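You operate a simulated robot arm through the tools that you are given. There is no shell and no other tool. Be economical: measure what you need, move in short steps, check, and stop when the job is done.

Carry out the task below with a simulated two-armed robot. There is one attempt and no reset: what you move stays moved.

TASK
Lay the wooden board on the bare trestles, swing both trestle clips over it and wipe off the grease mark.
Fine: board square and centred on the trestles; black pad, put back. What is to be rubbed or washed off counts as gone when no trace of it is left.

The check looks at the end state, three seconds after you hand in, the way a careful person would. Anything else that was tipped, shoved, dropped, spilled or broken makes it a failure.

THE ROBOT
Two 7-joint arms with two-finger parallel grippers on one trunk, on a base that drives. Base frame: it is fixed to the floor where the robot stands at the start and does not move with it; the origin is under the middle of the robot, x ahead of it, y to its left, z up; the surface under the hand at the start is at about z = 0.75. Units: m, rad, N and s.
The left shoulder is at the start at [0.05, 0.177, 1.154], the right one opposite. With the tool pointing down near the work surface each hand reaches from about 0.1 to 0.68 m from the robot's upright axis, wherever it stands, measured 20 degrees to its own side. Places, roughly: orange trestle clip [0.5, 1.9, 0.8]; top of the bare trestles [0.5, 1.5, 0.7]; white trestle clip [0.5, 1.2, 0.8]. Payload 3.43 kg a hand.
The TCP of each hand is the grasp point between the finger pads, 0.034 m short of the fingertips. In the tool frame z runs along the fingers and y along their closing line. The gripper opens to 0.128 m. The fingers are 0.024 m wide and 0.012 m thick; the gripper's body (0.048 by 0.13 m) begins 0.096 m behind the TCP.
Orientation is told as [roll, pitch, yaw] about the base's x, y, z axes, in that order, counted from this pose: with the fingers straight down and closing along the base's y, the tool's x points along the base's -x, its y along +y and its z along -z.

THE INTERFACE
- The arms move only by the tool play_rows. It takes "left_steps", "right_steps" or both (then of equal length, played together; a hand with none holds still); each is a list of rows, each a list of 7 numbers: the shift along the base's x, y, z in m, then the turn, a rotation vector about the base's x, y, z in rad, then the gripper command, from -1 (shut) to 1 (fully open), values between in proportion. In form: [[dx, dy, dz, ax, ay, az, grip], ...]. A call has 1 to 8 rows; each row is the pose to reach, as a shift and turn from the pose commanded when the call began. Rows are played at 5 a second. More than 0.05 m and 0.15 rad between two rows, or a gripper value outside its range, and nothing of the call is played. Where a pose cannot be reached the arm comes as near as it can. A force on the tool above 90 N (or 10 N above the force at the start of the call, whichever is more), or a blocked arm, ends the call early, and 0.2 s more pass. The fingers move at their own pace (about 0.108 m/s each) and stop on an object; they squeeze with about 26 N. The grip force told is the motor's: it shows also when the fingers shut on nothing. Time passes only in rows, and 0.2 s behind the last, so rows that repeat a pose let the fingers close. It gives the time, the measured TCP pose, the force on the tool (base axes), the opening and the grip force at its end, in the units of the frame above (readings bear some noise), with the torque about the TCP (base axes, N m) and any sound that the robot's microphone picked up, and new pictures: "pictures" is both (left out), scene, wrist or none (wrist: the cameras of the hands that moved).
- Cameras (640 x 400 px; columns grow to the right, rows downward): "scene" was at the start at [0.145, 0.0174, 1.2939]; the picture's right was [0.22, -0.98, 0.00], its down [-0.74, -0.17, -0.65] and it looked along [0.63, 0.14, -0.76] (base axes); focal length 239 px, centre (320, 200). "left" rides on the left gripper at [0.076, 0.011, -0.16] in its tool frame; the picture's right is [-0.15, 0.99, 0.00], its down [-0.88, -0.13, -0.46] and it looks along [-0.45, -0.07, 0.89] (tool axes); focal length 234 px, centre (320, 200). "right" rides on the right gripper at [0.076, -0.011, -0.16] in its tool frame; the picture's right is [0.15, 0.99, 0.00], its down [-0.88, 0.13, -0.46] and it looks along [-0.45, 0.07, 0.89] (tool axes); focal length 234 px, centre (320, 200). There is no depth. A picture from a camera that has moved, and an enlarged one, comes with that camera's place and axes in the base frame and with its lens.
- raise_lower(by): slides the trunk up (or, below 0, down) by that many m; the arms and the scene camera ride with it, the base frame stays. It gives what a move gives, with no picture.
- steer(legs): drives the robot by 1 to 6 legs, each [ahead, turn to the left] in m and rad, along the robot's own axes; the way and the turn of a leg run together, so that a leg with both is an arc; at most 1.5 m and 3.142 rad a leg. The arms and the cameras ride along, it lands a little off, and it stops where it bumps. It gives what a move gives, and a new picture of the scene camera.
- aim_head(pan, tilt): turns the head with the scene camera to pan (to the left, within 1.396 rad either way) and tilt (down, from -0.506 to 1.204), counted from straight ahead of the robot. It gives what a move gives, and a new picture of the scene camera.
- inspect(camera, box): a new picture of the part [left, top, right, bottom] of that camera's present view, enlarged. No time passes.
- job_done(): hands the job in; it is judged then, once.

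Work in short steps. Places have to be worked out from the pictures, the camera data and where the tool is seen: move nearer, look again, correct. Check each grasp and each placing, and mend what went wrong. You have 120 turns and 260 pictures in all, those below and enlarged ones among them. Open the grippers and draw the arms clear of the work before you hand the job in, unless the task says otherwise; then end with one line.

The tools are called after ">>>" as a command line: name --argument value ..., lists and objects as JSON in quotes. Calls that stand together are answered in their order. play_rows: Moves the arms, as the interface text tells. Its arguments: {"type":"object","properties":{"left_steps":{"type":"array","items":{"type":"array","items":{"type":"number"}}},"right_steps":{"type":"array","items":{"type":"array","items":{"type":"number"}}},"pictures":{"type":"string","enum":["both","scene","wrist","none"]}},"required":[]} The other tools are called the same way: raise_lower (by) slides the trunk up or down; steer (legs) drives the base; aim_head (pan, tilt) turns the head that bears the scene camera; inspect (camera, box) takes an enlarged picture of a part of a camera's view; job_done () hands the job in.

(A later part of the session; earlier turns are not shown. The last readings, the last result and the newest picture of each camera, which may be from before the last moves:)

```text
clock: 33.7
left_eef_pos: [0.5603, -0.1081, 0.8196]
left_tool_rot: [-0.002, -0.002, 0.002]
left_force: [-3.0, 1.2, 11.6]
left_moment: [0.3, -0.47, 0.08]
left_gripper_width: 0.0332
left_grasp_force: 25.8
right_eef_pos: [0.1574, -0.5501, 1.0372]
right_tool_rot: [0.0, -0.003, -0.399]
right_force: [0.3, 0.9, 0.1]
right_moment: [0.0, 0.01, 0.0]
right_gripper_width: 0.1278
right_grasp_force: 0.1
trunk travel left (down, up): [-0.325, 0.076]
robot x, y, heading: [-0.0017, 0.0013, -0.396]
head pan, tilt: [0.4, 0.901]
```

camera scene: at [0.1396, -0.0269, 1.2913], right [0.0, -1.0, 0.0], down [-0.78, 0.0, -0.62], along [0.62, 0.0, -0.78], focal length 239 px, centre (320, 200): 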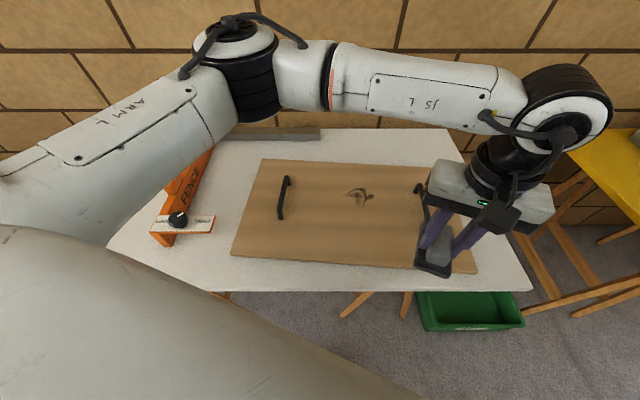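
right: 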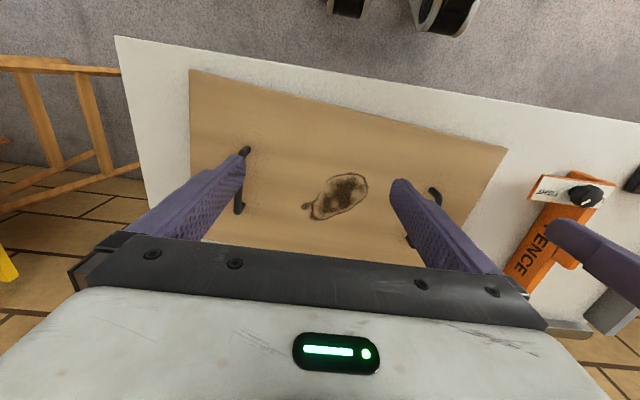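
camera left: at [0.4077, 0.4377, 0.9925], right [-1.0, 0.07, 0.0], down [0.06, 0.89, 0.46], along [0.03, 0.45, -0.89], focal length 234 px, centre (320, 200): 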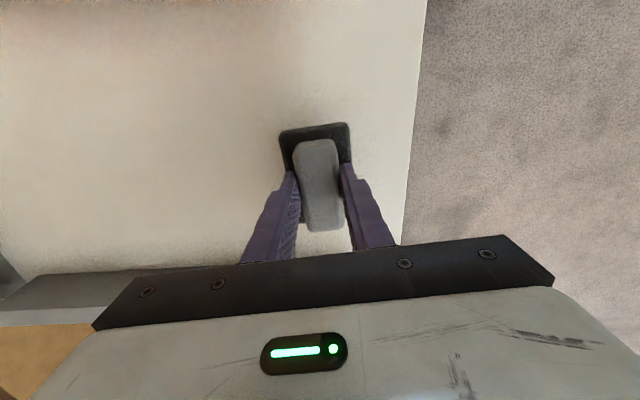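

Contact at 11.6 N. Strokes over the residue with a bit more pressure.

>>> play_rows --left_steps '[[0.02, 0, -0.001, 0, 0, 0, -1], [0.02, -0.025, -0.001, 0, 0, 0, -1], [-0.02, -0.025, -0.001, 0, 0, 0, -1], [-0.02, -0.045, -0.001, 0, 0, 0, -1], [0.02, -0.045, -0.001, 0, 0, 0, -1], [0.02, -0.07, -0.001, 0, 0, 0, -1], [-0.02, -0.07, -0.001, 0, 0, 0, -1], [-0.02, -0.03, -0.001, 0, 0, 0, -1]]' --pictures "none"

>>> play_rows --left_steps '[[0.02, 0.0, 0.0, 0, 0, 0, -1], [0.04, 0.0, 0.0, 0, 0, 0, -1], [0.04, -0.03, 0.0, 0, 0, 0, -1], [0.0, -0.03, 0.0, 0, 0, 0, -1], [0, -0.03, 0.045, 0, 0, 0, -1], [-0.03, -0.02, 0.08, 0, 0, 0, -1], [-0.07, -0.02, 0.11, 0, 0, 0, -1], [-0.11, -0.02, 0.12, 0, 0, 0, -1]]' --pictures "none"

>>> play_rows --left_steps '[[-0.04, -0.01, 0.0, 0, 0, 0, -1], [-0.08, -0.02, 0.0, 0, 0, 0, -1]]' --pictures "scene"

>>> inspect --camera "scene" --box '[240, 130, 496, 290]'

```text
clock: 35.5
left_eef_pos: [0.5371, -0.1439, 0.82]
left_tool_rot: [-0.011, -0.002, -0.002]
left_force: [-1.1, -13.4, 23.1]
left_moment: [0.05, -0.42, -0.2]
left_gripper_width: 0.0334
left_grasp_force: 25.6
right_eef_pos: [0.1571, -0.5501, 1.0371]
right_tool_rot: [0.0, -0.005, -0.4]
right_force: [0.3, -0.4, 0.7]
right_moment: [0.0, 0.0, 0.0]
right_gripper_width: 0.1279
right_grasp_force: 0.0
trunk travel left (down, up): [-0.325, 0.076]
robot x, y, heading: [0.0004, -0.0003, -0.402]
head pan, tilt: [0.4, 0.901]
```

```text
clock: 37.3
left_eef_pos: [0.4302, -0.1602, 0.9384]
left_tool_rot: [0.0, 0.0, 0.005]
left_force: [-0.2, 0.9, -1.0]
left_moment: [-0.01, 0.02, -0.03]
left_gripper_width: 0.0335
left_grasp_force: 26.0
right_eef_pos: [0.159, -0.5501, 1.0367]
right_tool_rot: [0.0, 0.001, -0.398]
right_force: [-0.4, 0.0, 0.3]
right_moment: [0.01, 0.01, 0.0]
right_gripper_width: 0.1278
right_grasp_force: 0.0
trunk travel left (down, up): [-0.325, 0.076]
robot x, y, heading: [0.0012, 0.0012, -0.397]
head pan, tilt: [0.4, 0.901]
```

```text
clock: 37.9
left_eef_pos: [0.3494, -0.1796, 0.936]
left_tool_rot: [-0.002, 0.001, 0.004]
left_force: [0.3, 0.6, -1.0]
left_moment: [-0.04, 0.0, -0.02]
left_gripper_width: 0.0332
left_grasp_force: 25.9
right_eef_pos: [0.1589, -0.55, 1.0375]
right_tool_rot: [-0.001, 0.0, -0.4]
right_force: [0.2, 0.1, 0.0]
right_moment: [0.02, 0.0, 0.03]
right_gripper_width: 0.1277
right_grasp_force: 0.0
trunk travel left (down, up): [-0.325, 0.076]
robot x, y, heading: [0.0009, 0.0025, -0.4]
head pan, tilt: [0.4, 0.901]
camera scene: at [0.1393, -0.027, 1.2914], right [0.0, -1.0, 0.0], down [-0.78, 0.0, -0.62], along [0.62, 0.0, -0.78], focal length 239 px, centre (320, 200)
```

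scene: 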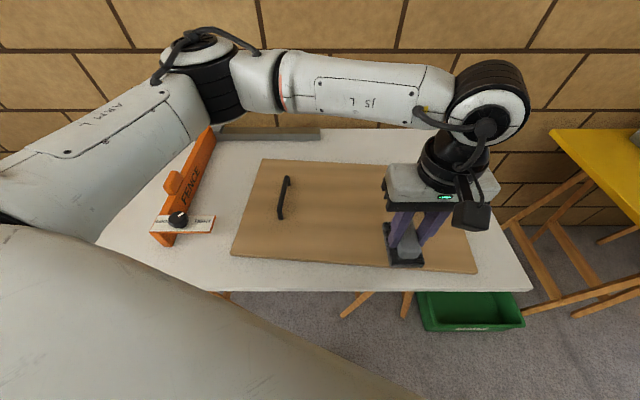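

```text
2.50 times, centred on (368, 210) of scene
camera zoom: at [0.1393, -0.027, 1.2914], right [0.0, -1.0, 0.0], down [-0.78, 0.0, -0.62], along [0.62, 0.0, -0.78], focal length 598 px, centre (200, 175)
```

zoom: 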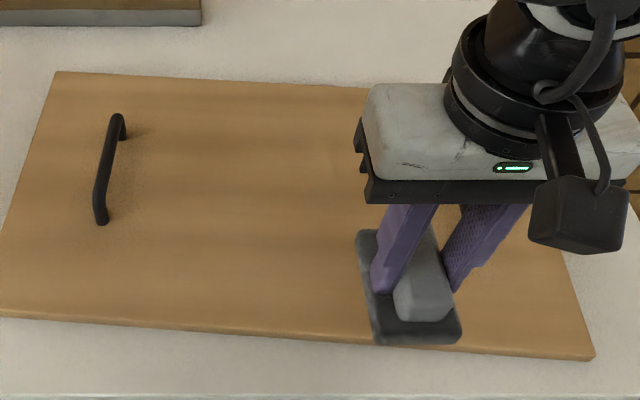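

The mark looks gone. I turn back to heading 0 and take a closer look.

>>> steer --legs '[[0, 0.4]]'

>>> inspect --camera "scene" --box '[320, 170, 416, 230]'

```text
clock: 39.5
left_eef_pos: [0.3912, -0.0269, 0.9362]
left_tool_rot: [-0.001, 0.0, 0.405]
left_force: [0.5, 0.9, -1.4]
left_moment: [-0.03, 0.03, 0.0]
left_gripper_width: 0.0333
left_grasp_force: 25.9
right_eef_pos: [0.3619, -0.4431, 1.0367]
right_tool_rot: [0.0, 0.001, 0.005]
right_force: [-0.3, -0.2, 0.4]
right_moment: [-0.01, 0.04, -0.02]
right_gripper_width: 0.128
right_grasp_force: 0.1
trunk travel left (down, up): [-0.325, 0.076]
robot x, y, heading: [0.0023, 0.0018, 0.003]
head pan, tilt: [0.4, 0.901]
camera scene: at [0.1393, 0.0306, 1.2913], right [0.39, -0.92, 0.0], down [-0.72, -0.31, -0.62], along [0.57, 0.24, -0.78], focal length 239 px, centre (320, 200)
```

scene: 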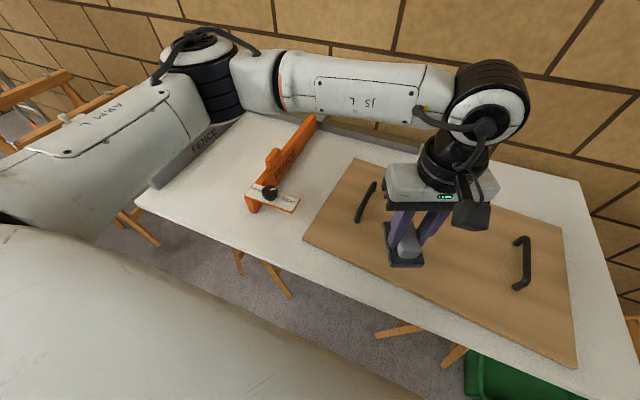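

```text
6.67 times, centred on (368, 200) of scene
camera zoom: at [0.1393, 0.0306, 1.2913], right [0.39, -0.92, 0.0], down [-0.72, -0.31, -0.62], along [0.57, 0.24, -0.78], focal length 1594 px, centre (0, 200)
```

zoom: 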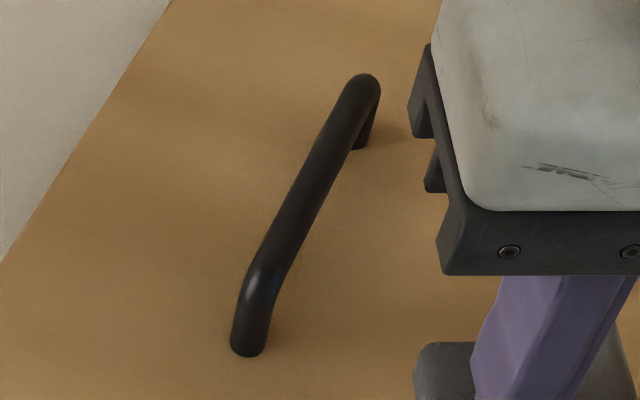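

I carry the pad back toward its place; I'll check the mark area from above on the way.

>>> play_rows --left_steps '[[0, 0.02, 0.03, 0, 0, 0.1, -1], [0, 0.065, 0.045, 0, 0, 0.2, -1], [0, 0.115, 0.045, 0, 0, 0.32, -1], [0, 0.165, 0.045, 0, 0, 0.44, -1], [0, 0.215, 0.045, 0, 0, 0.56, -1], [0.005, 0.26, 0.045, 0, 0, 0.68, -1], [0.01, 0.305, 0.045, 0, 0, 0.8, -1], [0.01, 0.35, 0.045, 0, 0, 0.92, -1]]' --pictures "none"

>>> play_rows --left_steps '[[0, 0.045, 0, 0, 0, 0.08, -1], [0.005, 0.09, 0, 0, 0, 0.16, -1], [0.01, 0.135, 0, 0, 0, 0.24, -1], [0.01, 0.17, -0.02, 0, 0, 0.327, -1], [0.011, 0.189, -0.06, 0, 0, 0.327, -1], [0.011, 0.189, -0.1, 0, 0, 0.327, -1], [0.011, 0.189, -0.14, 0, 0, 0.327, -1]]' --pictures "scene"

>>> inspect --camera "scene" --box '[320, 140, 576, 300]'

```text
clock: 41.3
left_eef_pos: [0.402, 0.3233, 0.9818]
left_tool_rot: [0.0, 0.0, 1.325]
left_force: [0.4, 0.6, -0.1]
left_moment: [-0.02, 0.03, 0.0]
left_gripper_width: 0.033
left_grasp_force: 26.3
right_eef_pos: [0.3623, -0.4424, 1.0368]
right_tool_rot: [0.0, -0.001, 0.005]
right_force: [-0.5, -0.4, -1.2]
right_moment: [-0.03, 0.04, 0.01]
right_gripper_width: 0.1281
right_grasp_force: 0.0
trunk travel left (down, up): [-0.325, 0.076]
robot x, y, heading: [-0.0048, -0.001, 0.003]
head pan, tilt: [0.4, 0.901]
```

```text
clock: 42.9
left_eef_pos: [0.414, 0.5104, 0.8409]
left_tool_rot: [-0.003, 0.0, 1.651]
left_force: [-0.5, 0.1, -1.8]
left_moment: [0.0, -0.01, 0.02]
left_gripper_width: 0.0332
left_grasp_force: 26.1
right_eef_pos: [0.362, -0.4434, 1.0365]
right_tool_rot: [-0.001, 0.0, 0.004]
right_force: [0.1, -0.1, 0.7]
right_moment: [-0.01, 0.02, 0.01]
right_gripper_width: 0.1281
right_grasp_force: 0.1
trunk travel left (down, up): [-0.325, 0.076]
robot x, y, heading: [-0.001, -0.0006, 0.005]
head pan, tilt: [0.4, 0.901]
camera scene: at [0.1393, 0.0306, 1.2913], right [0.39, -0.92, 0.0], down [-0.72, -0.31, -0.62], along [0.57, 0.24, -0.78], focal length 239 px, centre (320, 200)
```

scene: 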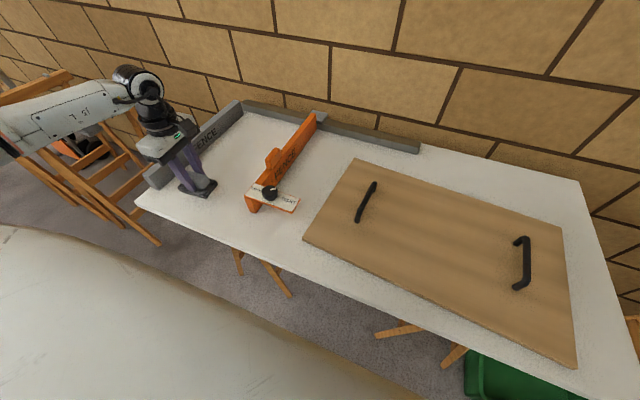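

```text
2.50 times, centred on (448, 220) of scene
camera zoom: at [0.1393, 0.0306, 1.2913], right [0.39, -0.92, 0.0], down [-0.72, -0.31, -0.62], along [0.57, 0.24, -0.78], focal length 598 px, centre (0, 150)
```

zoom: 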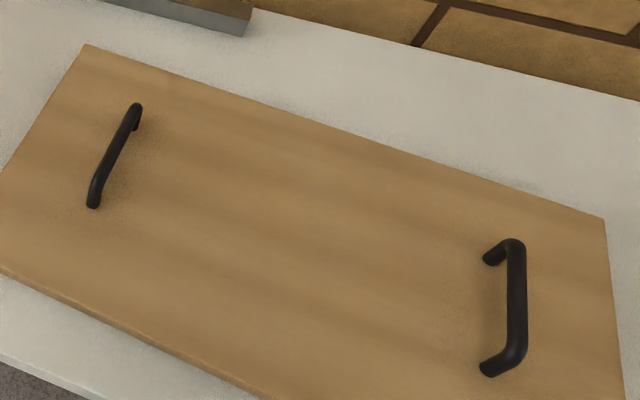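

No trace is left. I set the pad down at its original spot, release and rise.

>>> play_rows --left_steps '[[-0.001, 0.002, -0.02, 0, 0, 0, -1], [-0.001, 0.002, -0.03, 0, 0, 0, -1], [-0.001, 0.002, -0.034, 0, 0, 0, -1], [-0.001, 0.002, -0.036, 0, 0, 0, -1]]' --pictures "none"

>>> play_rows --left_steps '[[0, 0, 0, 0, 0, 0, -0.2], [0, 0, 0, 0, 0, 0, 0], [0, 0, 0.002, 0, 0, 0, 0.1], [0, 0, 0.05, 0, 0, 0, 0.2], [0, 0, 0.1, 0, 0, 0, 0.3], [0, 0, 0.15, 0, 0, 0, 1]]' --pictures "wrist"

>>> inspect --camera "scene" --box '[120, 90, 312, 210]'

```text
clock: 43.9
left_eef_pos: [0.412, 0.513, 0.8054]
left_tool_rot: [0.001, -0.001, 1.652]
left_force: [0.2, 0.1, -0.9]
left_moment: [-0.02, 0.0, -0.01]
left_gripper_width: 0.0334
left_grasp_force: 26.0
right_eef_pos: [0.3632, -0.4434, 1.0364]
right_tool_rot: [0.0, 0.0, 0.006]
right_force: [-0.1, -0.9, -1.1]
right_moment: [-0.01, -0.04, 0.01]
right_gripper_width: 0.1278
right_grasp_force: 0.0
trunk travel left (down, up): [-0.325, 0.076]
robot x, y, heading: [-0.0004, 0.0001, 0.004]
head pan, tilt: [0.4, 0.901]
```

```text
clock: 45.3
left_eef_pos: [0.4118, 0.5131, 0.9556]
left_tool_rot: [0.001, -0.001, 1.653]
left_force: [0.2, -1.2, 0.0]
left_moment: [0.02, -0.01, 0.01]
left_gripper_width: 0.128
left_grasp_force: 0.1
right_eef_pos: [0.3615, -0.4446, 1.0367]
right_tool_rot: [-0.001, 0.0, 0.006]
right_force: [-0.5, -0.2, 0.6]
right_moment: [0.02, -0.01, -0.01]
right_gripper_width: 0.1279
right_grasp_force: 0.1
trunk travel left (down, up): [-0.325, 0.076]
robot x, y, heading: [0.0017, -0.0027, -0.0]
head pan, tilt: [0.4, 0.901]
camera left: at [0.4049, 0.4355, 1.1144], right [-1.0, 0.07, 0.0], down [0.06, 0.89, 0.46], along [0.03, 0.45, -0.89], focal length 234 px, centre (320, 200)
```

left: 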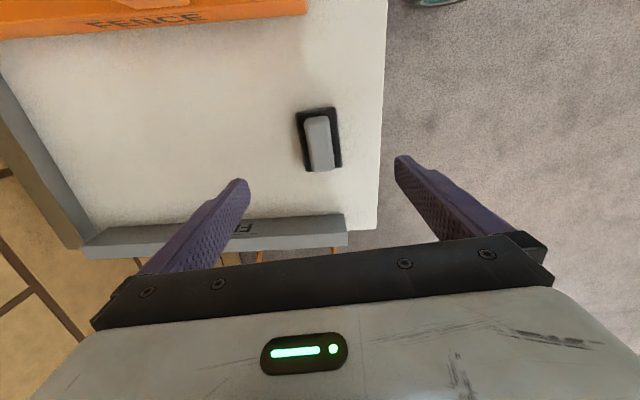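

```text
3.33 times, centred on (216, 150) of scene
camera zoom: at [0.139, 0.03, 1.2913], right [0.39, -0.92, 0.0], down [-0.72, -0.31, -0.62], along [0.57, 0.24, -0.78], focal length 797 px, centre (667, 367)
```

zoom: 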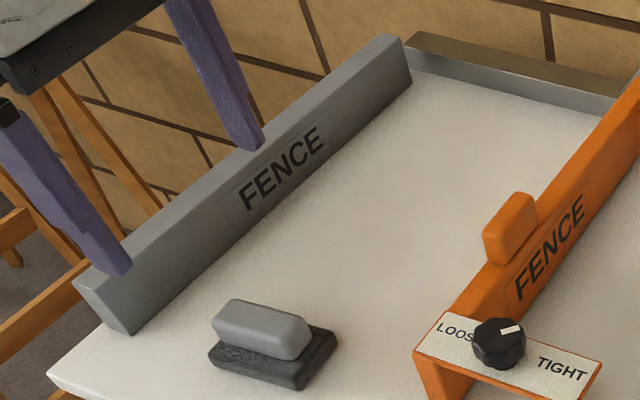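

Pad is back in place. I bring the arms to compact poses, then turn left to view the trestles.

>>> play_rows --left_steps '[[0, -0.04, 0.02, 0, 0, -0.15, 1], [-0.01, -0.08, 0.05, 0, 0, -0.3, 1], [-0.02, -0.12, 0.08, 0, 0, -0.45, 1], [-0.03, -0.16, 0.1, 0, 0, -0.6, 1], [-0.04, -0.2, 0.1, 0, 0, -0.75, 1], [-0.05, -0.24, 0.1, 0, 0, -0.9, 1], [-0.06, -0.27, 0.1, 0, 0, -1.05, 1], [-0.06, -0.3, 0.1, 0, 0, -1.2, 1]]' --right_steps '[[0, 0.035, 0, 0, 0, 0, 1], [0, 0.07, 0, 0, 0, 0, 1], [0, 0.105, 0, 0, 0, 0, 1], [0, 0.14, 0, 0, 0, 0, 1], [0, 0.175, 0, 0, 0, 0, 1], [0, 0.21, 0, 0, 0, 0, 1], [0, 0.23, 0, 0, 0, 0, 1], [0, 0.23, 0, 0, 0, 0, 1]]' --pictures "none"

>>> play_rows --left_steps '[[0, 0, 0, 0, 0, -0.15, 1], [0, 0, 0, 0, 0, -0.3, 1], [0, 0, 0, 0, 0, -0.45, 1]]' --pictures "none"

>>> steer --legs '[[0, 1.2]]'

>>> aim_head --pan 0.0 --tilt 0.5

```text
refused: row 2 steps farther than a row can; nothing moved
```

```text
clock: 46.1
left_eef_pos: [0.4114, 0.5117, 0.9551]
left_tool_rot: [0.0, -0.001, 1.198]
left_force: [0.3, 0.5, -0.4]
left_moment: [0.03, 0.0, 0.02]
left_gripper_width: 0.1277
left_grasp_force: 0.1
right_eef_pos: [0.3612, -0.4445, 1.0364]
right_tool_rot: [0.0, 0.002, 0.004]
right_force: [0.8, -0.4, -1.0]
right_moment: [0.01, 0.01, 0.0]
right_gripper_width: 0.1282
right_grasp_force: 0.0
trunk travel left (down, up): [-0.325, 0.076]
robot x, y, heading: [0.0021, 0.0013, 0.0]
head pan, tilt: [0.4, 0.901]
```

```text
clock: 49.5
left_eef_pos: [-0.3281, 0.5695, 0.9541]
left_tool_rot: [0.0, 0.0, 2.402]
left_force: [-0.5, -0.6, 0.1]
left_moment: [0.01, 0.04, 0.0]
left_gripper_width: 0.1281
left_grasp_force: 0.1
right_eef_pos: [0.5447, 0.1767, 1.0361]
right_tool_rot: [-0.001, 0.0, 1.204]
right_force: [0.6, 0.4, 0.6]
right_moment: [0.03, 0.0, 0.0]
right_gripper_width: 0.1279
right_grasp_force: 0.1
trunk travel left (down, up): [-0.325, 0.076]
robot x, y, heading: [-0.0018, -0.0026, 1.205]
head pan, tilt: [0.4, 0.901]
camera scene: at [0.0222, 0.1411, 1.2913], right [1.0, 0.03, 0.0], down [0.03, -0.78, -0.62], along [-0.02, 0.62, -0.78], focal length 239 px, centre (320, 200)
```

scene: 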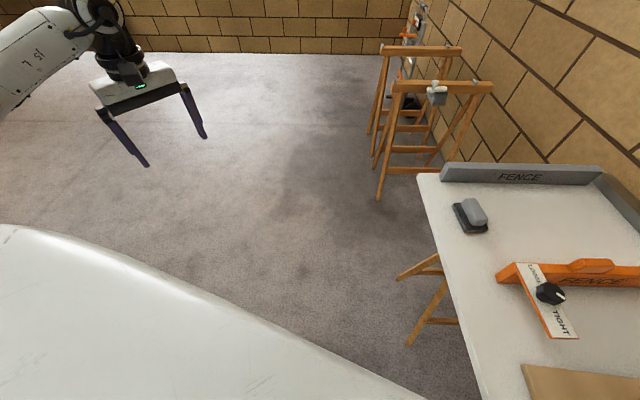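

```text
clock: 50.4
left_eef_pos: [-0.3276, 0.5706, 0.9558]
left_tool_rot: [-0.001, -0.001, 2.401]
left_force: [0.1, 0.9, 0.8]
left_moment: [-0.02, -0.02, 0.0]
left_gripper_width: 0.128
left_grasp_force: 0.1
right_eef_pos: [0.5453, 0.1766, 1.0349]
right_tool_rot: [0.001, -0.001, 1.203]
right_force: [0.1, 0.6, 0.0]
right_moment: [0.01, -0.02, -0.01]
right_gripper_width: 0.1282
right_grasp_force: 0.1
trunk travel left (down, up): [-0.325, 0.076]
robot x, y, heading: [-0.0005, 0.0026, 1.199]
head pan, tilt: [0.0, 0.499]
camera scene: at [0.0573, 0.1506, 1.3251], right [0.93, -0.36, 0.0], down [-0.17, -0.45, -0.88], along [0.31, 0.82, -0.48], focal length 239 px, centre (320, 200)
```

scene: 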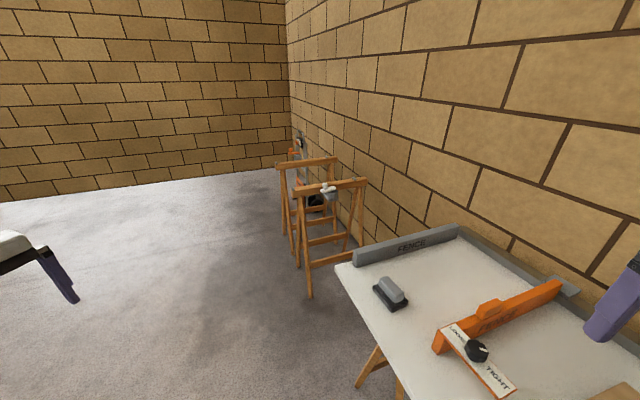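

Two trestles with beams along x are visible. I enlarge them.

>>> inspect --camera "scene" --box '[250, 120, 410, 220]'

```text
4.00 times, centred on (330, 170) of scene
camera zoom: at [0.0573, 0.1506, 1.3251], right [0.93, -0.36, 0.0], down [-0.17, -0.45, -0.88], along [0.31, 0.82, -0.48], focal length 956 px, centre (280, 320)
```

zoom: 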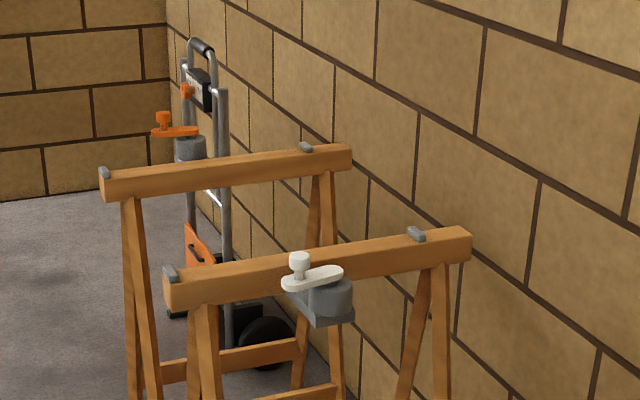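

Each trestle has a beam along x, a clip at its outer side and pegs near the ends. I bring the arms in before scouting there.

>>> play_rows --left_steps '[[0.032, -0.0206, 0.01, 0, 0, -0.149, 1], [0.064, -0.041, 0.02, 0, 0, -0.298, 1], [0.096, -0.062, 0.03, 0, 0, -0.447, 1], [0.128, -0.082, 0.04, 0, 0, -0.596, 1], [0.16, -0.103, 0.05, 0, 0, -0.745, 1], [0.192, -0.124, 0.06, 0, 0, -0.894, 1], [0.224, -0.144, 0.07, 0, 0, -1.043, 1], [0.258, -0.165, 0.08, 0, 0, -1.19, 1]]' --right_steps '[[-0.027, 0.0104, 0, 0, 0, 0, 1], [-0.054, 0.021, 0, 0, 0, 0, 1], [-0.081, 0.031, 0, 0, 0, 0, 1], [-0.108, 0.042, 0, 0, 0, 0, 1], [-0.134, 0.052, 0, 0, 0, 0, 1], [-0.16, 0.062, 0, 0, 0, 0, 1], [-0.187, 0.073, 0, 0, 0, 0, 1], [-0.214, 0.083, 0, 0, 0, 0, 1]]' --pictures "none"

>>> steer --legs '[[0, 0.57], [1.5, 0], [0, -1.77]]'

>>> aim_head --pan 0.0 --tilt 0.75

```text
clock: 52.2
left_eef_pos: [-0.0683, 0.4051, 1.0364]
left_tool_rot: [0.002, -0.001, 1.209]
left_force: [0.0, 0.0, -0.2]
left_moment: [0.0, -0.01, 0.0]
left_gripper_width: 0.1281
left_grasp_force: 0.0
right_eef_pos: [0.331, 0.2604, 1.0363]
right_tool_rot: [-0.001, 0.001, 1.203]
right_force: [0.4, -0.5, -0.7]
right_moment: [-0.01, 0.01, 0.03]
right_gripper_width: 0.128
right_grasp_force: 0.1
trunk travel left (down, up): [-0.325, 0.076]
robot x, y, heading: [0.0021, -0.0012, 1.202]
head pan, tilt: [0.0, 0.499]
```

```text
clock: 65.4
left_eef_pos: [0.0649, 1.6717, 1.0348]
left_tool_rot: [-0.001, -0.001, -0.005]
left_force: [-0.2, 0.2, 0.9]
left_moment: [-0.03, 0.02, -0.01]
left_gripper_width: 0.1281
left_grasp_force: 0.0
right_eef_pos: [0.0655, 1.2459, 1.0363]
right_tool_rot: [-0.001, 0.001, -0.012]
right_force: [-0.9, 0.1, -0.7]
right_moment: [0.03, 0.02, 0.03]
right_gripper_width: 0.1277
right_grasp_force: 0.0
trunk travel left (down, up): [-0.325, 0.076]
robot x, y, heading: [-0.2957, 1.4675, -0.016]
head pan, tilt: [0.0, 0.499]
camera scene: at [-0.1313, 1.4644, 1.3252], right [-0.01, -1.0, 0.0], down [-0.48, 0.01, -0.88], along [0.88, -0.01, -0.48], focal length 239 px, centre (320, 200)
```

scene: 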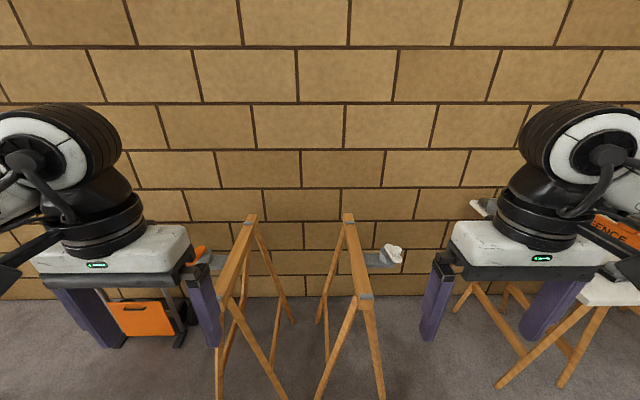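

```text
clock: 66.2
left_eef_pos: [0.0647, 1.6709, 1.036]
left_tool_rot: [0.001, 0.0, -0.006]
left_force: [-0.1, 0.0, 0.6]
left_moment: [0.0, 0.01, 0.04]
left_gripper_width: 0.128
left_grasp_force: 0.0
right_eef_pos: [0.0666, 1.2474, 1.0368]
right_tool_rot: [0.001, -0.001, -0.013]
right_force: [-0.1, -0.1, -0.3]
right_moment: [-0.01, 0.02, 0.01]
right_gripper_width: 0.1278
right_grasp_force: 0.1
trunk travel left (down, up): [-0.325, 0.076]
robot x, y, heading: [-0.2904, 1.4657, -0.014]
head pan, tilt: [0.0, 0.75]
camera scene: at [-0.1394, 1.4646, 1.3033], right [-0.01, -1.0, 0.0], down [-0.68, 0.01, -0.73], along [0.73, -0.01, -0.68], focal length 239 px, centre (320, 200)
```

scene: 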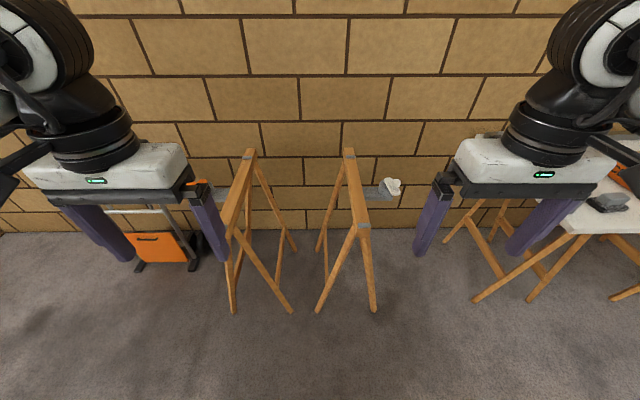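

I drive 0.25 m ahead and look down at the trestle tops.

>>> steer --legs '[[0.25, 0.014]]'

>>> aim_head --pan 0.0 --tilt 0.95

>>> inspect --camera "scene" --box '[160, 60, 480, 260]'

```text
clock: 68.0
left_eef_pos: [0.3109, 1.6739, 1.0346]
left_tool_rot: [0.0, 0.001, 0.008]
left_force: [0.2, 0.0, 0.2]
left_moment: [0.0, 0.06, -0.01]
left_gripper_width: 0.1279
left_grasp_force: 0.0
right_eef_pos: [0.3186, 1.2491, 1.0357]
right_tool_rot: [0.0, 0.001, 0.001]
right_force: [0.1, 0.3, 0.1]
right_moment: [0.01, 0.01, -0.01]
right_gripper_width: 0.1281
right_grasp_force: 0.1
trunk travel left (down, up): [-0.325, 0.076]
robot x, y, heading: [-0.0426, 1.4631, -0.003]
head pan, tilt: [0.0, 0.75]
camera scene: at [0.1101, 1.4647, 1.3031], right [0.0, -1.0, 0.0], down [-0.68, 0.0, -0.73], along [0.73, 0.0, -0.68], focal length 239 px, centre (320, 200)
```

scene: 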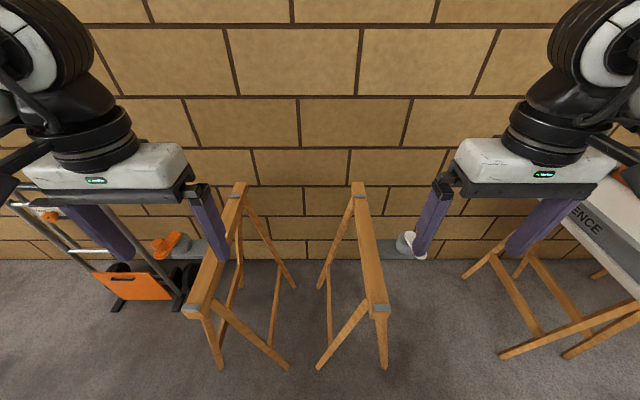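

```text
clock: 68.8
left_eef_pos: [0.3113, 1.6737, 1.0355]
left_tool_rot: [0.0, -0.001, 0.009]
left_force: [0.7, -0.2, -0.8]
left_moment: [-0.04, -0.01, -0.01]
left_gripper_width: 0.1278
left_grasp_force: 0.1
right_eef_pos: [0.3191, 1.2489, 1.0369]
right_tool_rot: [0.001, 0.001, 0.0]
right_force: [0.9, 0.1, -0.2]
right_moment: [0.03, 0.03, 0.01]
right_gripper_width: 0.1281
right_grasp_force: 0.0
trunk travel left (down, up): [-0.325, 0.076]
robot x, y, heading: [-0.0396, 1.4601, -0.0]
head pan, tilt: [0.0, 0.949]
camera scene: at [0.0994, 1.4647, 1.2878], right [0.0, -1.0, 0.0], down [-0.81, 0.0, -0.58], along [0.58, 0.0, -0.81], focal length 239 px, centre (320, 200)
```

scene: 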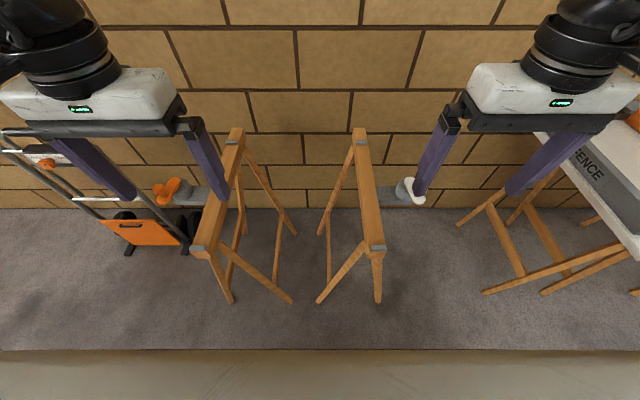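

```text
2.00 times, centred on (320, 160) of scene
camera zoom: at [0.0994, 1.4647, 1.2878], right [0.0, -1.0, 0.0], down [-0.81, 0.0, -0.58], along [0.58, 0.0, -0.81], focal length 478 px, centre (320, 280)
```

zoom: 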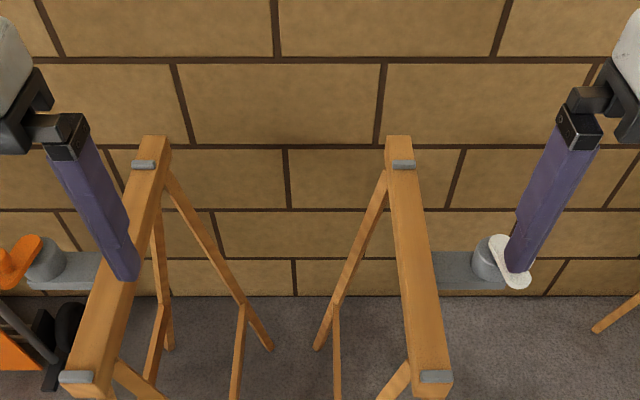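

Beams appear at y≈1.32 and 1.76, z≈0.735. I enlarge pegs and clips for precise measures.

>>> inspect --camera "scene" --box '[180, 120, 276, 180]'

>>> inspect --camera "scene" --box '[340, 120, 436, 180]'

>>> inspect --camera "scene" --box '[340, 205, 436, 265]'

>>> inspect --camera "scene" --box '[150, 205, 246, 265]'

```text
6.67 times, centred on (228, 150) of scene
camera zoom: at [0.0994, 1.4647, 1.2878], right [0.0, -1.0, 0.0], down [-0.81, 0.0, -0.58], along [0.58, 0.0, -0.81], focal length 1594 px, centre (933, 533)
```

zoom: 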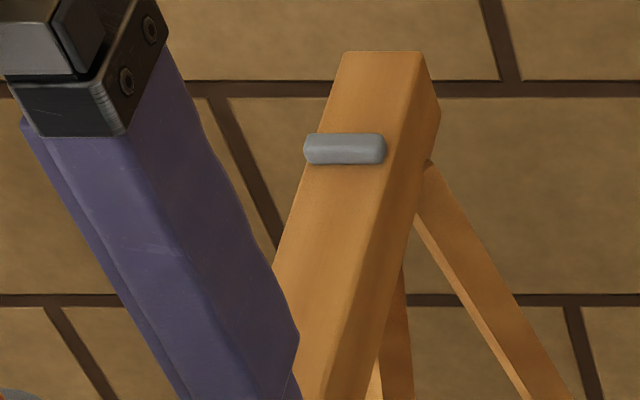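

```text
6.67 times, centred on (388, 150) of scene
camera zoom: at [0.0994, 1.4647, 1.2878], right [0.0, -1.0, 0.0], down [-0.81, 0.0, -0.58], along [0.58, 0.0, -0.81], focal length 1594 px, centre (-133, 533)
```

zoom: 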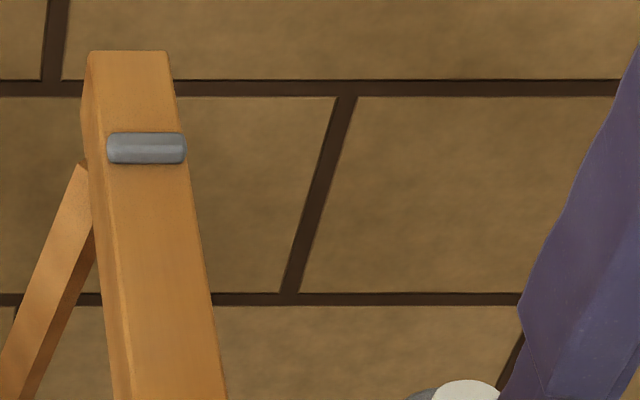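

```text
6.67 times, centred on (388, 235) of scene
camera zoom: at [0.0994, 1.4647, 1.2878], right [0.0, -1.0, 0.0], down [-0.81, 0.0, -0.58], along [0.58, 0.0, -0.81], focal length 1594 px, centre (-133, -33)
```

zoom: 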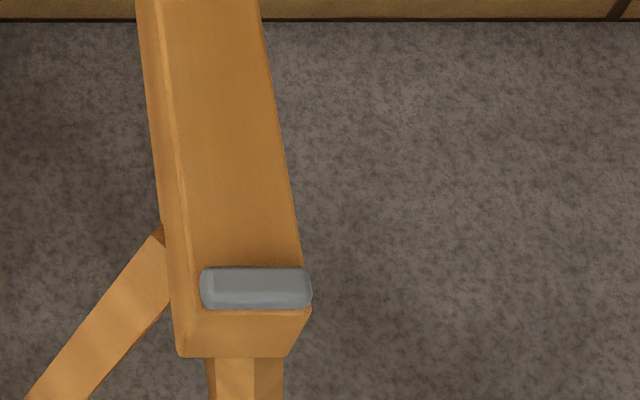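

```text
6.67 times, centred on (198, 235) of scene
camera zoom: at [0.0994, 1.4647, 1.2878], right [0.0, -1.0, 0.0], down [-0.81, 0.0, -0.58], along [0.58, 0.0, -0.81], focal length 1594 px, centre (1133, -33)
```

zoom: 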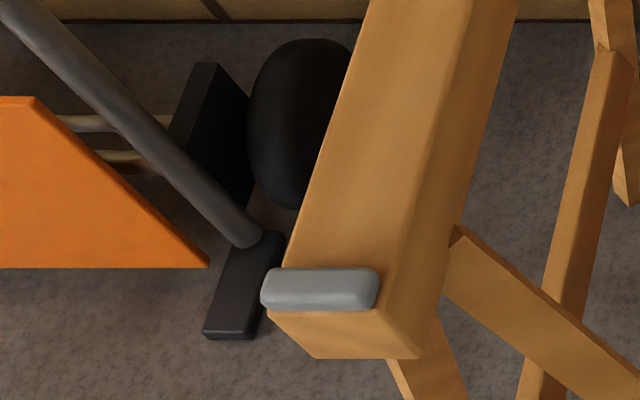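

Measured: peg slot x 0.353–0.727 (centre 0.540), beam pegs at y 1.321 and 1.766 (centre 1.544). I drive back to the table, lining up with the board's centre and its slight turn.

>>> steer --legs '[[-0.28, 0], [0, -1.571], [1.5, 0], [0, 1.5]]'

>>> aim_head --pan 0.0 --tilt 0.75

```text
clock: 85.2
left_eef_pos: [0.0474, 0.1619, 1.0349]
left_tool_rot: [-0.003, -0.001, -0.066]
left_force: [0.2, -0.3, 0.1]
left_moment: [0.0, 0.0, 0.01]
left_gripper_width: 0.1277
left_grasp_force: 0.0
right_eef_pos: [0.0228, -0.2618, 1.0361]
right_tool_rot: [0.001, 0.0, -0.072]
right_force: [0.2, 0.8, 0.9]
right_moment: [0.01, -0.04, -0.01]
right_gripper_width: 0.128
right_grasp_force: 0.0
trunk travel left (down, up): [-0.325, 0.076]
robot x, y, heading: [-0.3224, -0.0206, -0.074]
head pan, tilt: [0.0, 0.949]
camera scene: at [-0.1799, -0.0313, 1.2877], right [-0.07, -1.0, 0.0], down [-0.81, 0.06, -0.58], along [0.58, -0.04, -0.81], focal length 239 px, centre (320, 200)
```

scene: 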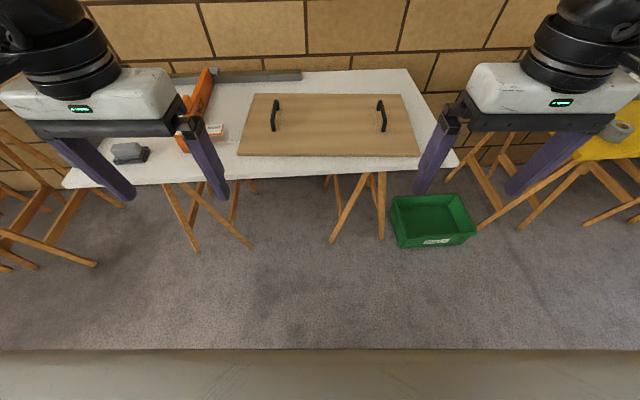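

```text
clock: 85.9
left_eef_pos: [0.0463, 0.1625, 1.0352]
left_tool_rot: [-0.002, 0.0, -0.065]
left_force: [0.5, -0.5, 1.0]
left_moment: [0.01, 0.03, 0.03]
left_gripper_width: 0.1278
left_grasp_force: 0.0
right_eef_pos: [0.023, -0.2613, 1.0362]
right_tool_rot: [0.0, -0.002, -0.072]
right_force: [-0.4, -0.2, 0.7]
right_moment: [-0.04, 0.0, -0.03]
right_gripper_width: 0.1279
right_grasp_force: 0.0
trunk travel left (down, up): [-0.325, 0.076]
robot x, y, heading: [-0.3238, -0.023, -0.076]
head pan, tilt: [0.0, 0.75]
camera scene: at [-0.1698, -0.0321, 1.3032], right [-0.07, -1.0, 0.0], down [-0.68, 0.05, -0.73], along [0.73, -0.05, -0.68], focal length 239 px, centre (320, 200)
```

scene: 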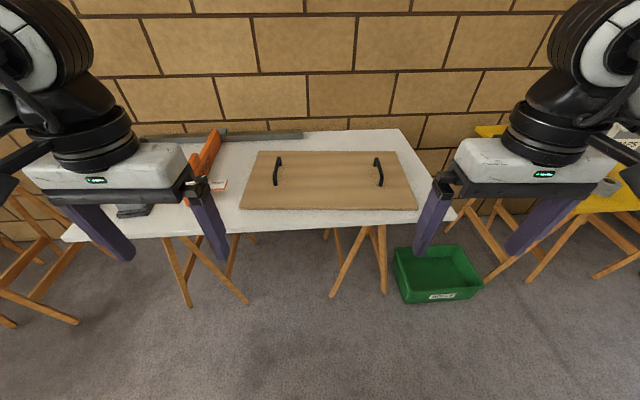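

The board now looks square to the robot but 27 mm to the right. I drive in with a small S-curve.

>>> steer --legs '[[0, -0.15], [0.18, 0], [0, 0.15], [0.12, 0]]'

>>> aim_head --pan 0.0 --tilt 0.9

>>> inspect --camera "scene" --box '[192, 110, 448, 270]'

```text
clock: 89.5
left_eef_pos: [0.3404, 0.116, 1.0354]
left_tool_rot: [0.0, 0.0, -0.061]
left_force: [0.2, 0.1, 0.2]
left_moment: [0.0, 0.01, 0.04]
left_gripper_width: 0.1282
left_grasp_force: 0.1
right_eef_pos: [0.3189, -0.3081, 1.0361]
right_tool_rot: [0.002, -0.001, -0.069]
right_force: [0.5, 0.3, -0.8]
right_moment: [0.01, 0.01, 0.02]
right_gripper_width: 0.128
right_grasp_force: 0.0
trunk travel left (down, up): [-0.325, 0.076]
robot x, y, heading: [-0.0258, -0.0699, -0.068]
head pan, tilt: [0.0, 0.75]
camera scene: at [0.1254, -0.0795, 1.3031], right [-0.07, -1.0, 0.0], down [-0.68, 0.05, -0.73], along [0.73, -0.05, -0.68], focal length 239 px, centre (320, 200)
```

scene: 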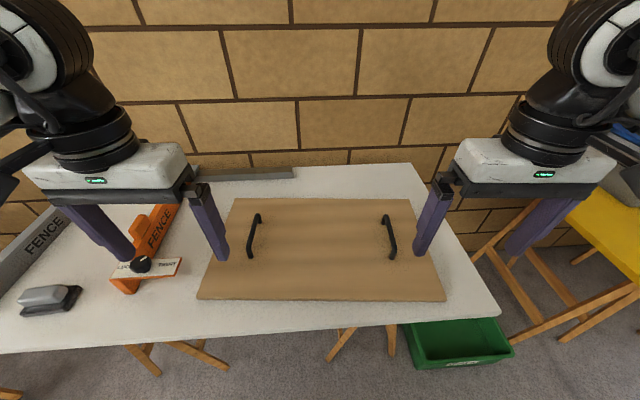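

```text
clock: 90.2
left_eef_pos: [0.34, 0.1166, 1.0366]
left_tool_rot: [-0.001, -0.001, -0.062]
left_force: [0.5, 0.1, 1.2]
left_moment: [-0.01, 0.02, 0.05]
left_gripper_width: 0.128
left_grasp_force: 0.1
right_eef_pos: [0.3184, -0.3082, 1.0367]
right_tool_rot: [0.001, 0.0, -0.069]
right_force: [-0.3, 0.6, 0.6]
right_moment: [0.01, -0.01, 0.0]
right_gripper_width: 0.1279
right_grasp_force: 0.1
trunk travel left (down, up): [-0.325, 0.076]
robot x, y, heading: [-0.0282, -0.0739, -0.065]
head pan, tilt: [0.0, 0.901]
camera scene: at [0.1172, -0.0789, 1.2914], right [-0.07, -1.0, 0.0], down [-0.78, 0.05, -0.62], along [0.62, -0.04, -0.78], focal length 239 px, centre (320, 200)
```

scene: 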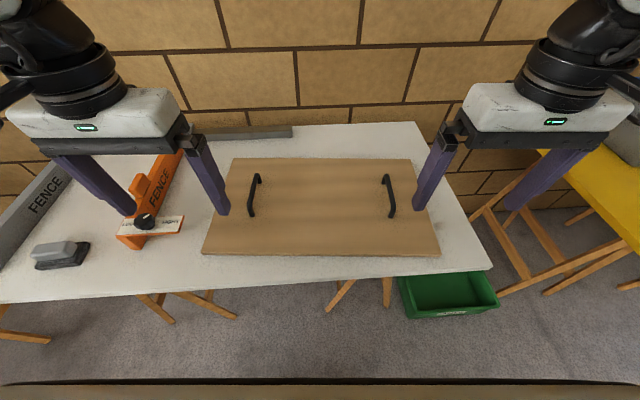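

```text
2.50 times, centred on (320, 190) of scene
camera zoom: at [0.1172, -0.0789, 1.2914], right [-0.07, -1.0, 0.0], down [-0.78, 0.05, -0.62], along [0.62, -0.04, -0.78], focal length 598 px, centre (320, 225)
```

zoom: 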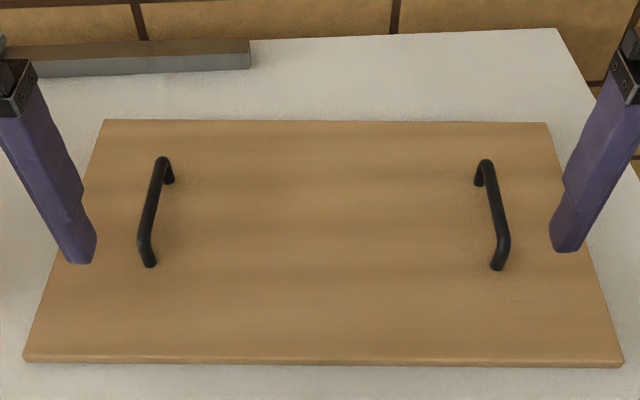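

The handles lie, in the robot's frame, at about (0.565, +0.180) and (0.565, −0.189). I move both hands above them.

>>> play_rows --left_steps '[[0.042, -0.01, -0.01, 0, 0, 0, 0.3], [0.084, -0.02, -0.02, 0, 0, 0, 0], [0.126, -0.03, -0.04, 0, 0, 0, 0], [0.168, -0.04, -0.06, 0, 0, -0.01, 0], [0.2085, -0.046, -0.08, 0, 0, -0.012, 0], [0.2085, -0.046, -0.11, 0, 0, -0.012, 0]]' --right_steps '[[0.042, 0.002, -0.01, 0, 0, 0, 0.3], [0.084, 0.004, -0.02, 0, 0, 0, 0], [0.126, 0.006, -0.04, 0, 0, 0, 0], [0.168, 0.008, -0.06, 0, 0, -0.006, 0], [0.206, 0.0104, -0.08, 0, 0, -0.006, 0], [0.206, 0.0104, -0.11, 0, 0, -0.006, 0]]' --pictures "both"

```text
clock: 91.6
left_eef_pos: [0.5478, 0.0704, 0.9252]
left_tool_rot: [0.0, -0.001, -0.075]
left_force: [0.0, 0.0, 0.1]
left_moment: [-0.04, -0.01, -0.01]
left_gripper_width: 0.064
left_grasp_force: 0.0
right_eef_pos: [0.5254, -0.2986, 0.9268]
right_tool_rot: [0.0, -0.002, -0.073]
right_force: [-0.1, 0.6, -0.1]
right_moment: [0.01, 0.02, 0.03]
right_gripper_width: 0.0641
right_grasp_force: 0.0
trunk travel left (down, up): [-0.325, 0.076]
robot x, y, heading: [-0.0275, -0.0701, -0.068]
head pan, tilt: [0.0, 0.901]
camera scene: at [0.1173, -0.0789, 1.2914], right [-0.07, -1.0, 0.0], down [-0.78, 0.05, -0.62], along [0.62, -0.04, -0.78], focal length 239 px, centre (320, 200)
camera right: at [0.4476, -0.3044, 1.0876], right [-0.07, 1.0, 0.0], down [0.89, 0.06, 0.46], along [0.46, 0.03, -0.89], focal length 234 px, centre (320, 200)
camera left: at [0.4718, 0.0872, 1.0836], right [0.22, 0.98, 0.0], down [0.87, -0.2, 0.46], along [0.45, -0.1, -0.89], focal length 234 px, centre (320, 200)
```

scene: 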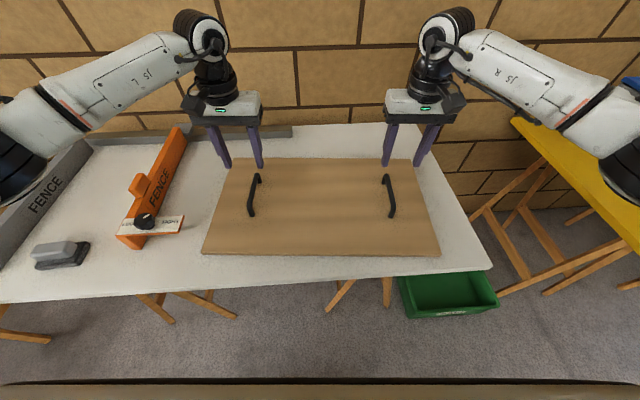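
right: 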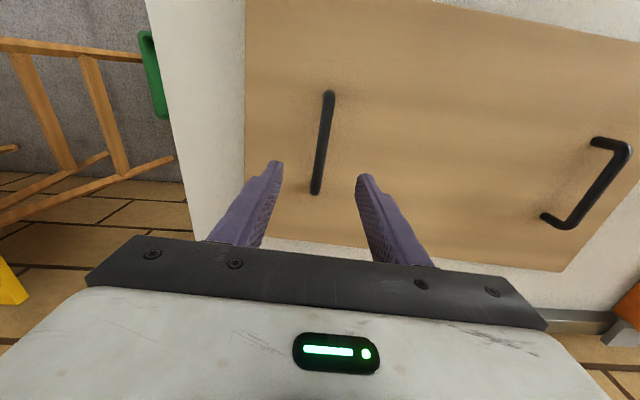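
left: 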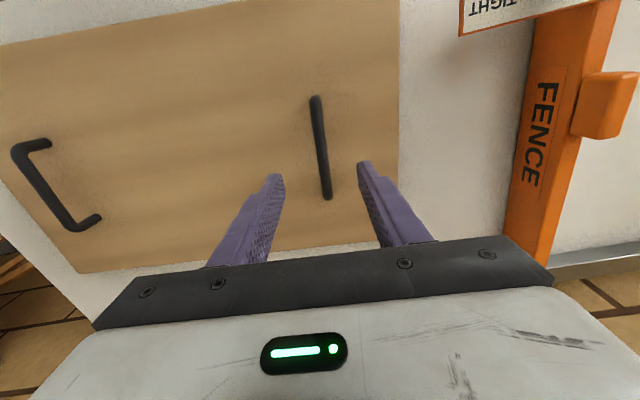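

Hands are well aligned over the bars. I lower both to z≈0.815 and look.

>>> play_rows --left_steps '[[-0.002, 0.001, -0.04, 0, 0, 0, 0], [-0.004, 0.002, -0.08, 0, 0, 0, 0], [-0.004, 0.002, -0.11, 0, 0, 0, 0]]' --right_steps '[[-0.002, 0.0005, -0.04, 0, 0, 0, 0], [-0.006, 0.001, -0.08, 0, 0, 0, 0], [-0.006, 0.001, -0.11, 0, 0, 0, 0]]' --pictures "wrist"

>>> inspect --camera "scene" --box '[200, 150, 296, 210]'

>>> inspect --camera "scene" --box '[340, 150, 436, 210]'

```text
clock: 92.4
left_eef_pos: [0.5441, 0.0728, 0.8155]
left_tool_rot: [0.001, 0.0, -0.074]
left_force: [0.6, -0.2, -0.1]
left_moment: [0.03, 0.0, -0.03]
left_gripper_width: 0.064
left_grasp_force: 0.1
right_eef_pos: [0.5186, -0.2972, 0.8179]
right_tool_rot: [0.0, 0.0, -0.074]
right_force: [-0.2, 0.9, 0.5]
right_moment: [0.02, -0.04, 0.0]
right_gripper_width: 0.0639
right_grasp_force: 0.1
trunk travel left (down, up): [-0.325, 0.076]
robot x, y, heading: [-0.0273, -0.0704, -0.068]
head pan, tilt: [0.0, 0.901]
camera right: at [0.4416, -0.3029, 0.9771], right [-0.07, 1.0, 0.0], down [0.89, 0.06, 0.46], along [0.46, 0.03, -0.89], focal length 234 px, centre (320, 200)
camera left: at [0.4678, 0.089, 0.9735], right [0.22, 0.98, 0.0], down [0.87, -0.19, 0.46], along [0.44, -0.1, -0.89], focal length 234 px, centre (320, 200)
```

right: 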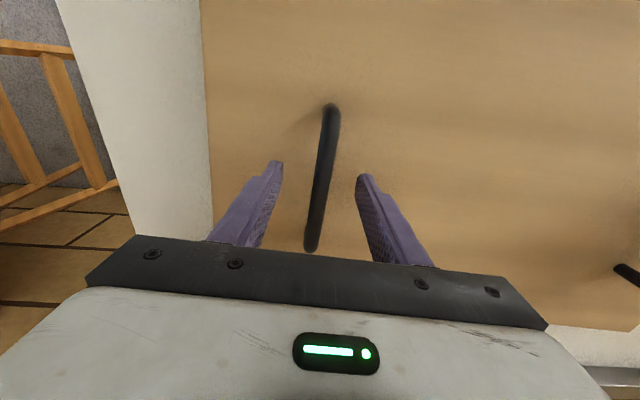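
left: 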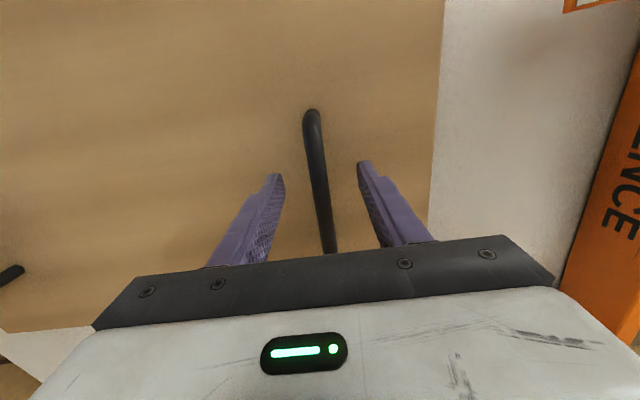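

```text
6.67 times, centred on (248, 180) of scene
camera zoom: at [0.1175, -0.0789, 1.2914], right [-0.07, -1.0, 0.0], down [-0.78, 0.05, -0.62], along [0.62, -0.04, -0.78], focal length 1594 px, centre (800, 333)
```

zoom: 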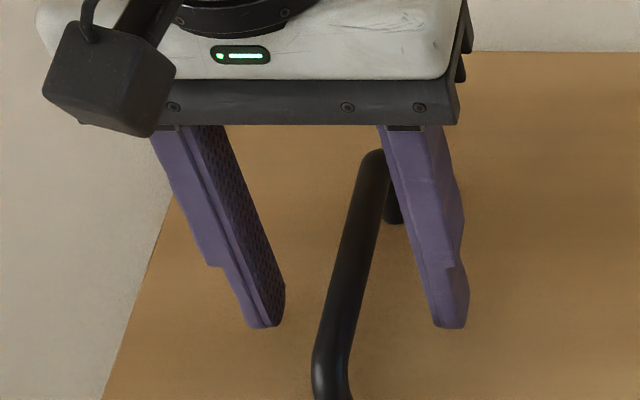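

```text
6.67 times, centred on (388, 180) of scene
camera zoom: at [0.1175, -0.0789, 1.2914], right [-0.07, -1.0, 0.0], down [-0.78, 0.05, -0.62], along [0.62, -0.04, -0.78], focal length 1594 px, centre (-133, 333)
```

zoom: 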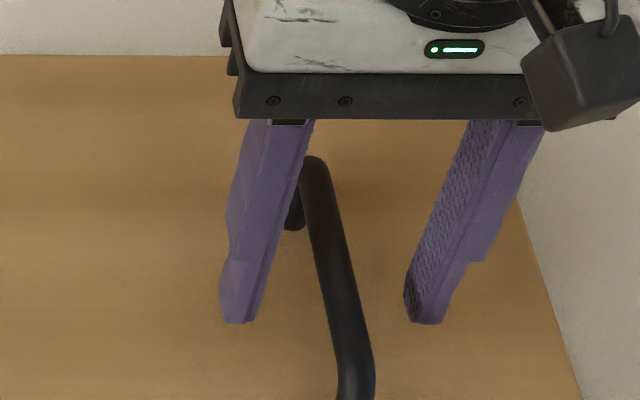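

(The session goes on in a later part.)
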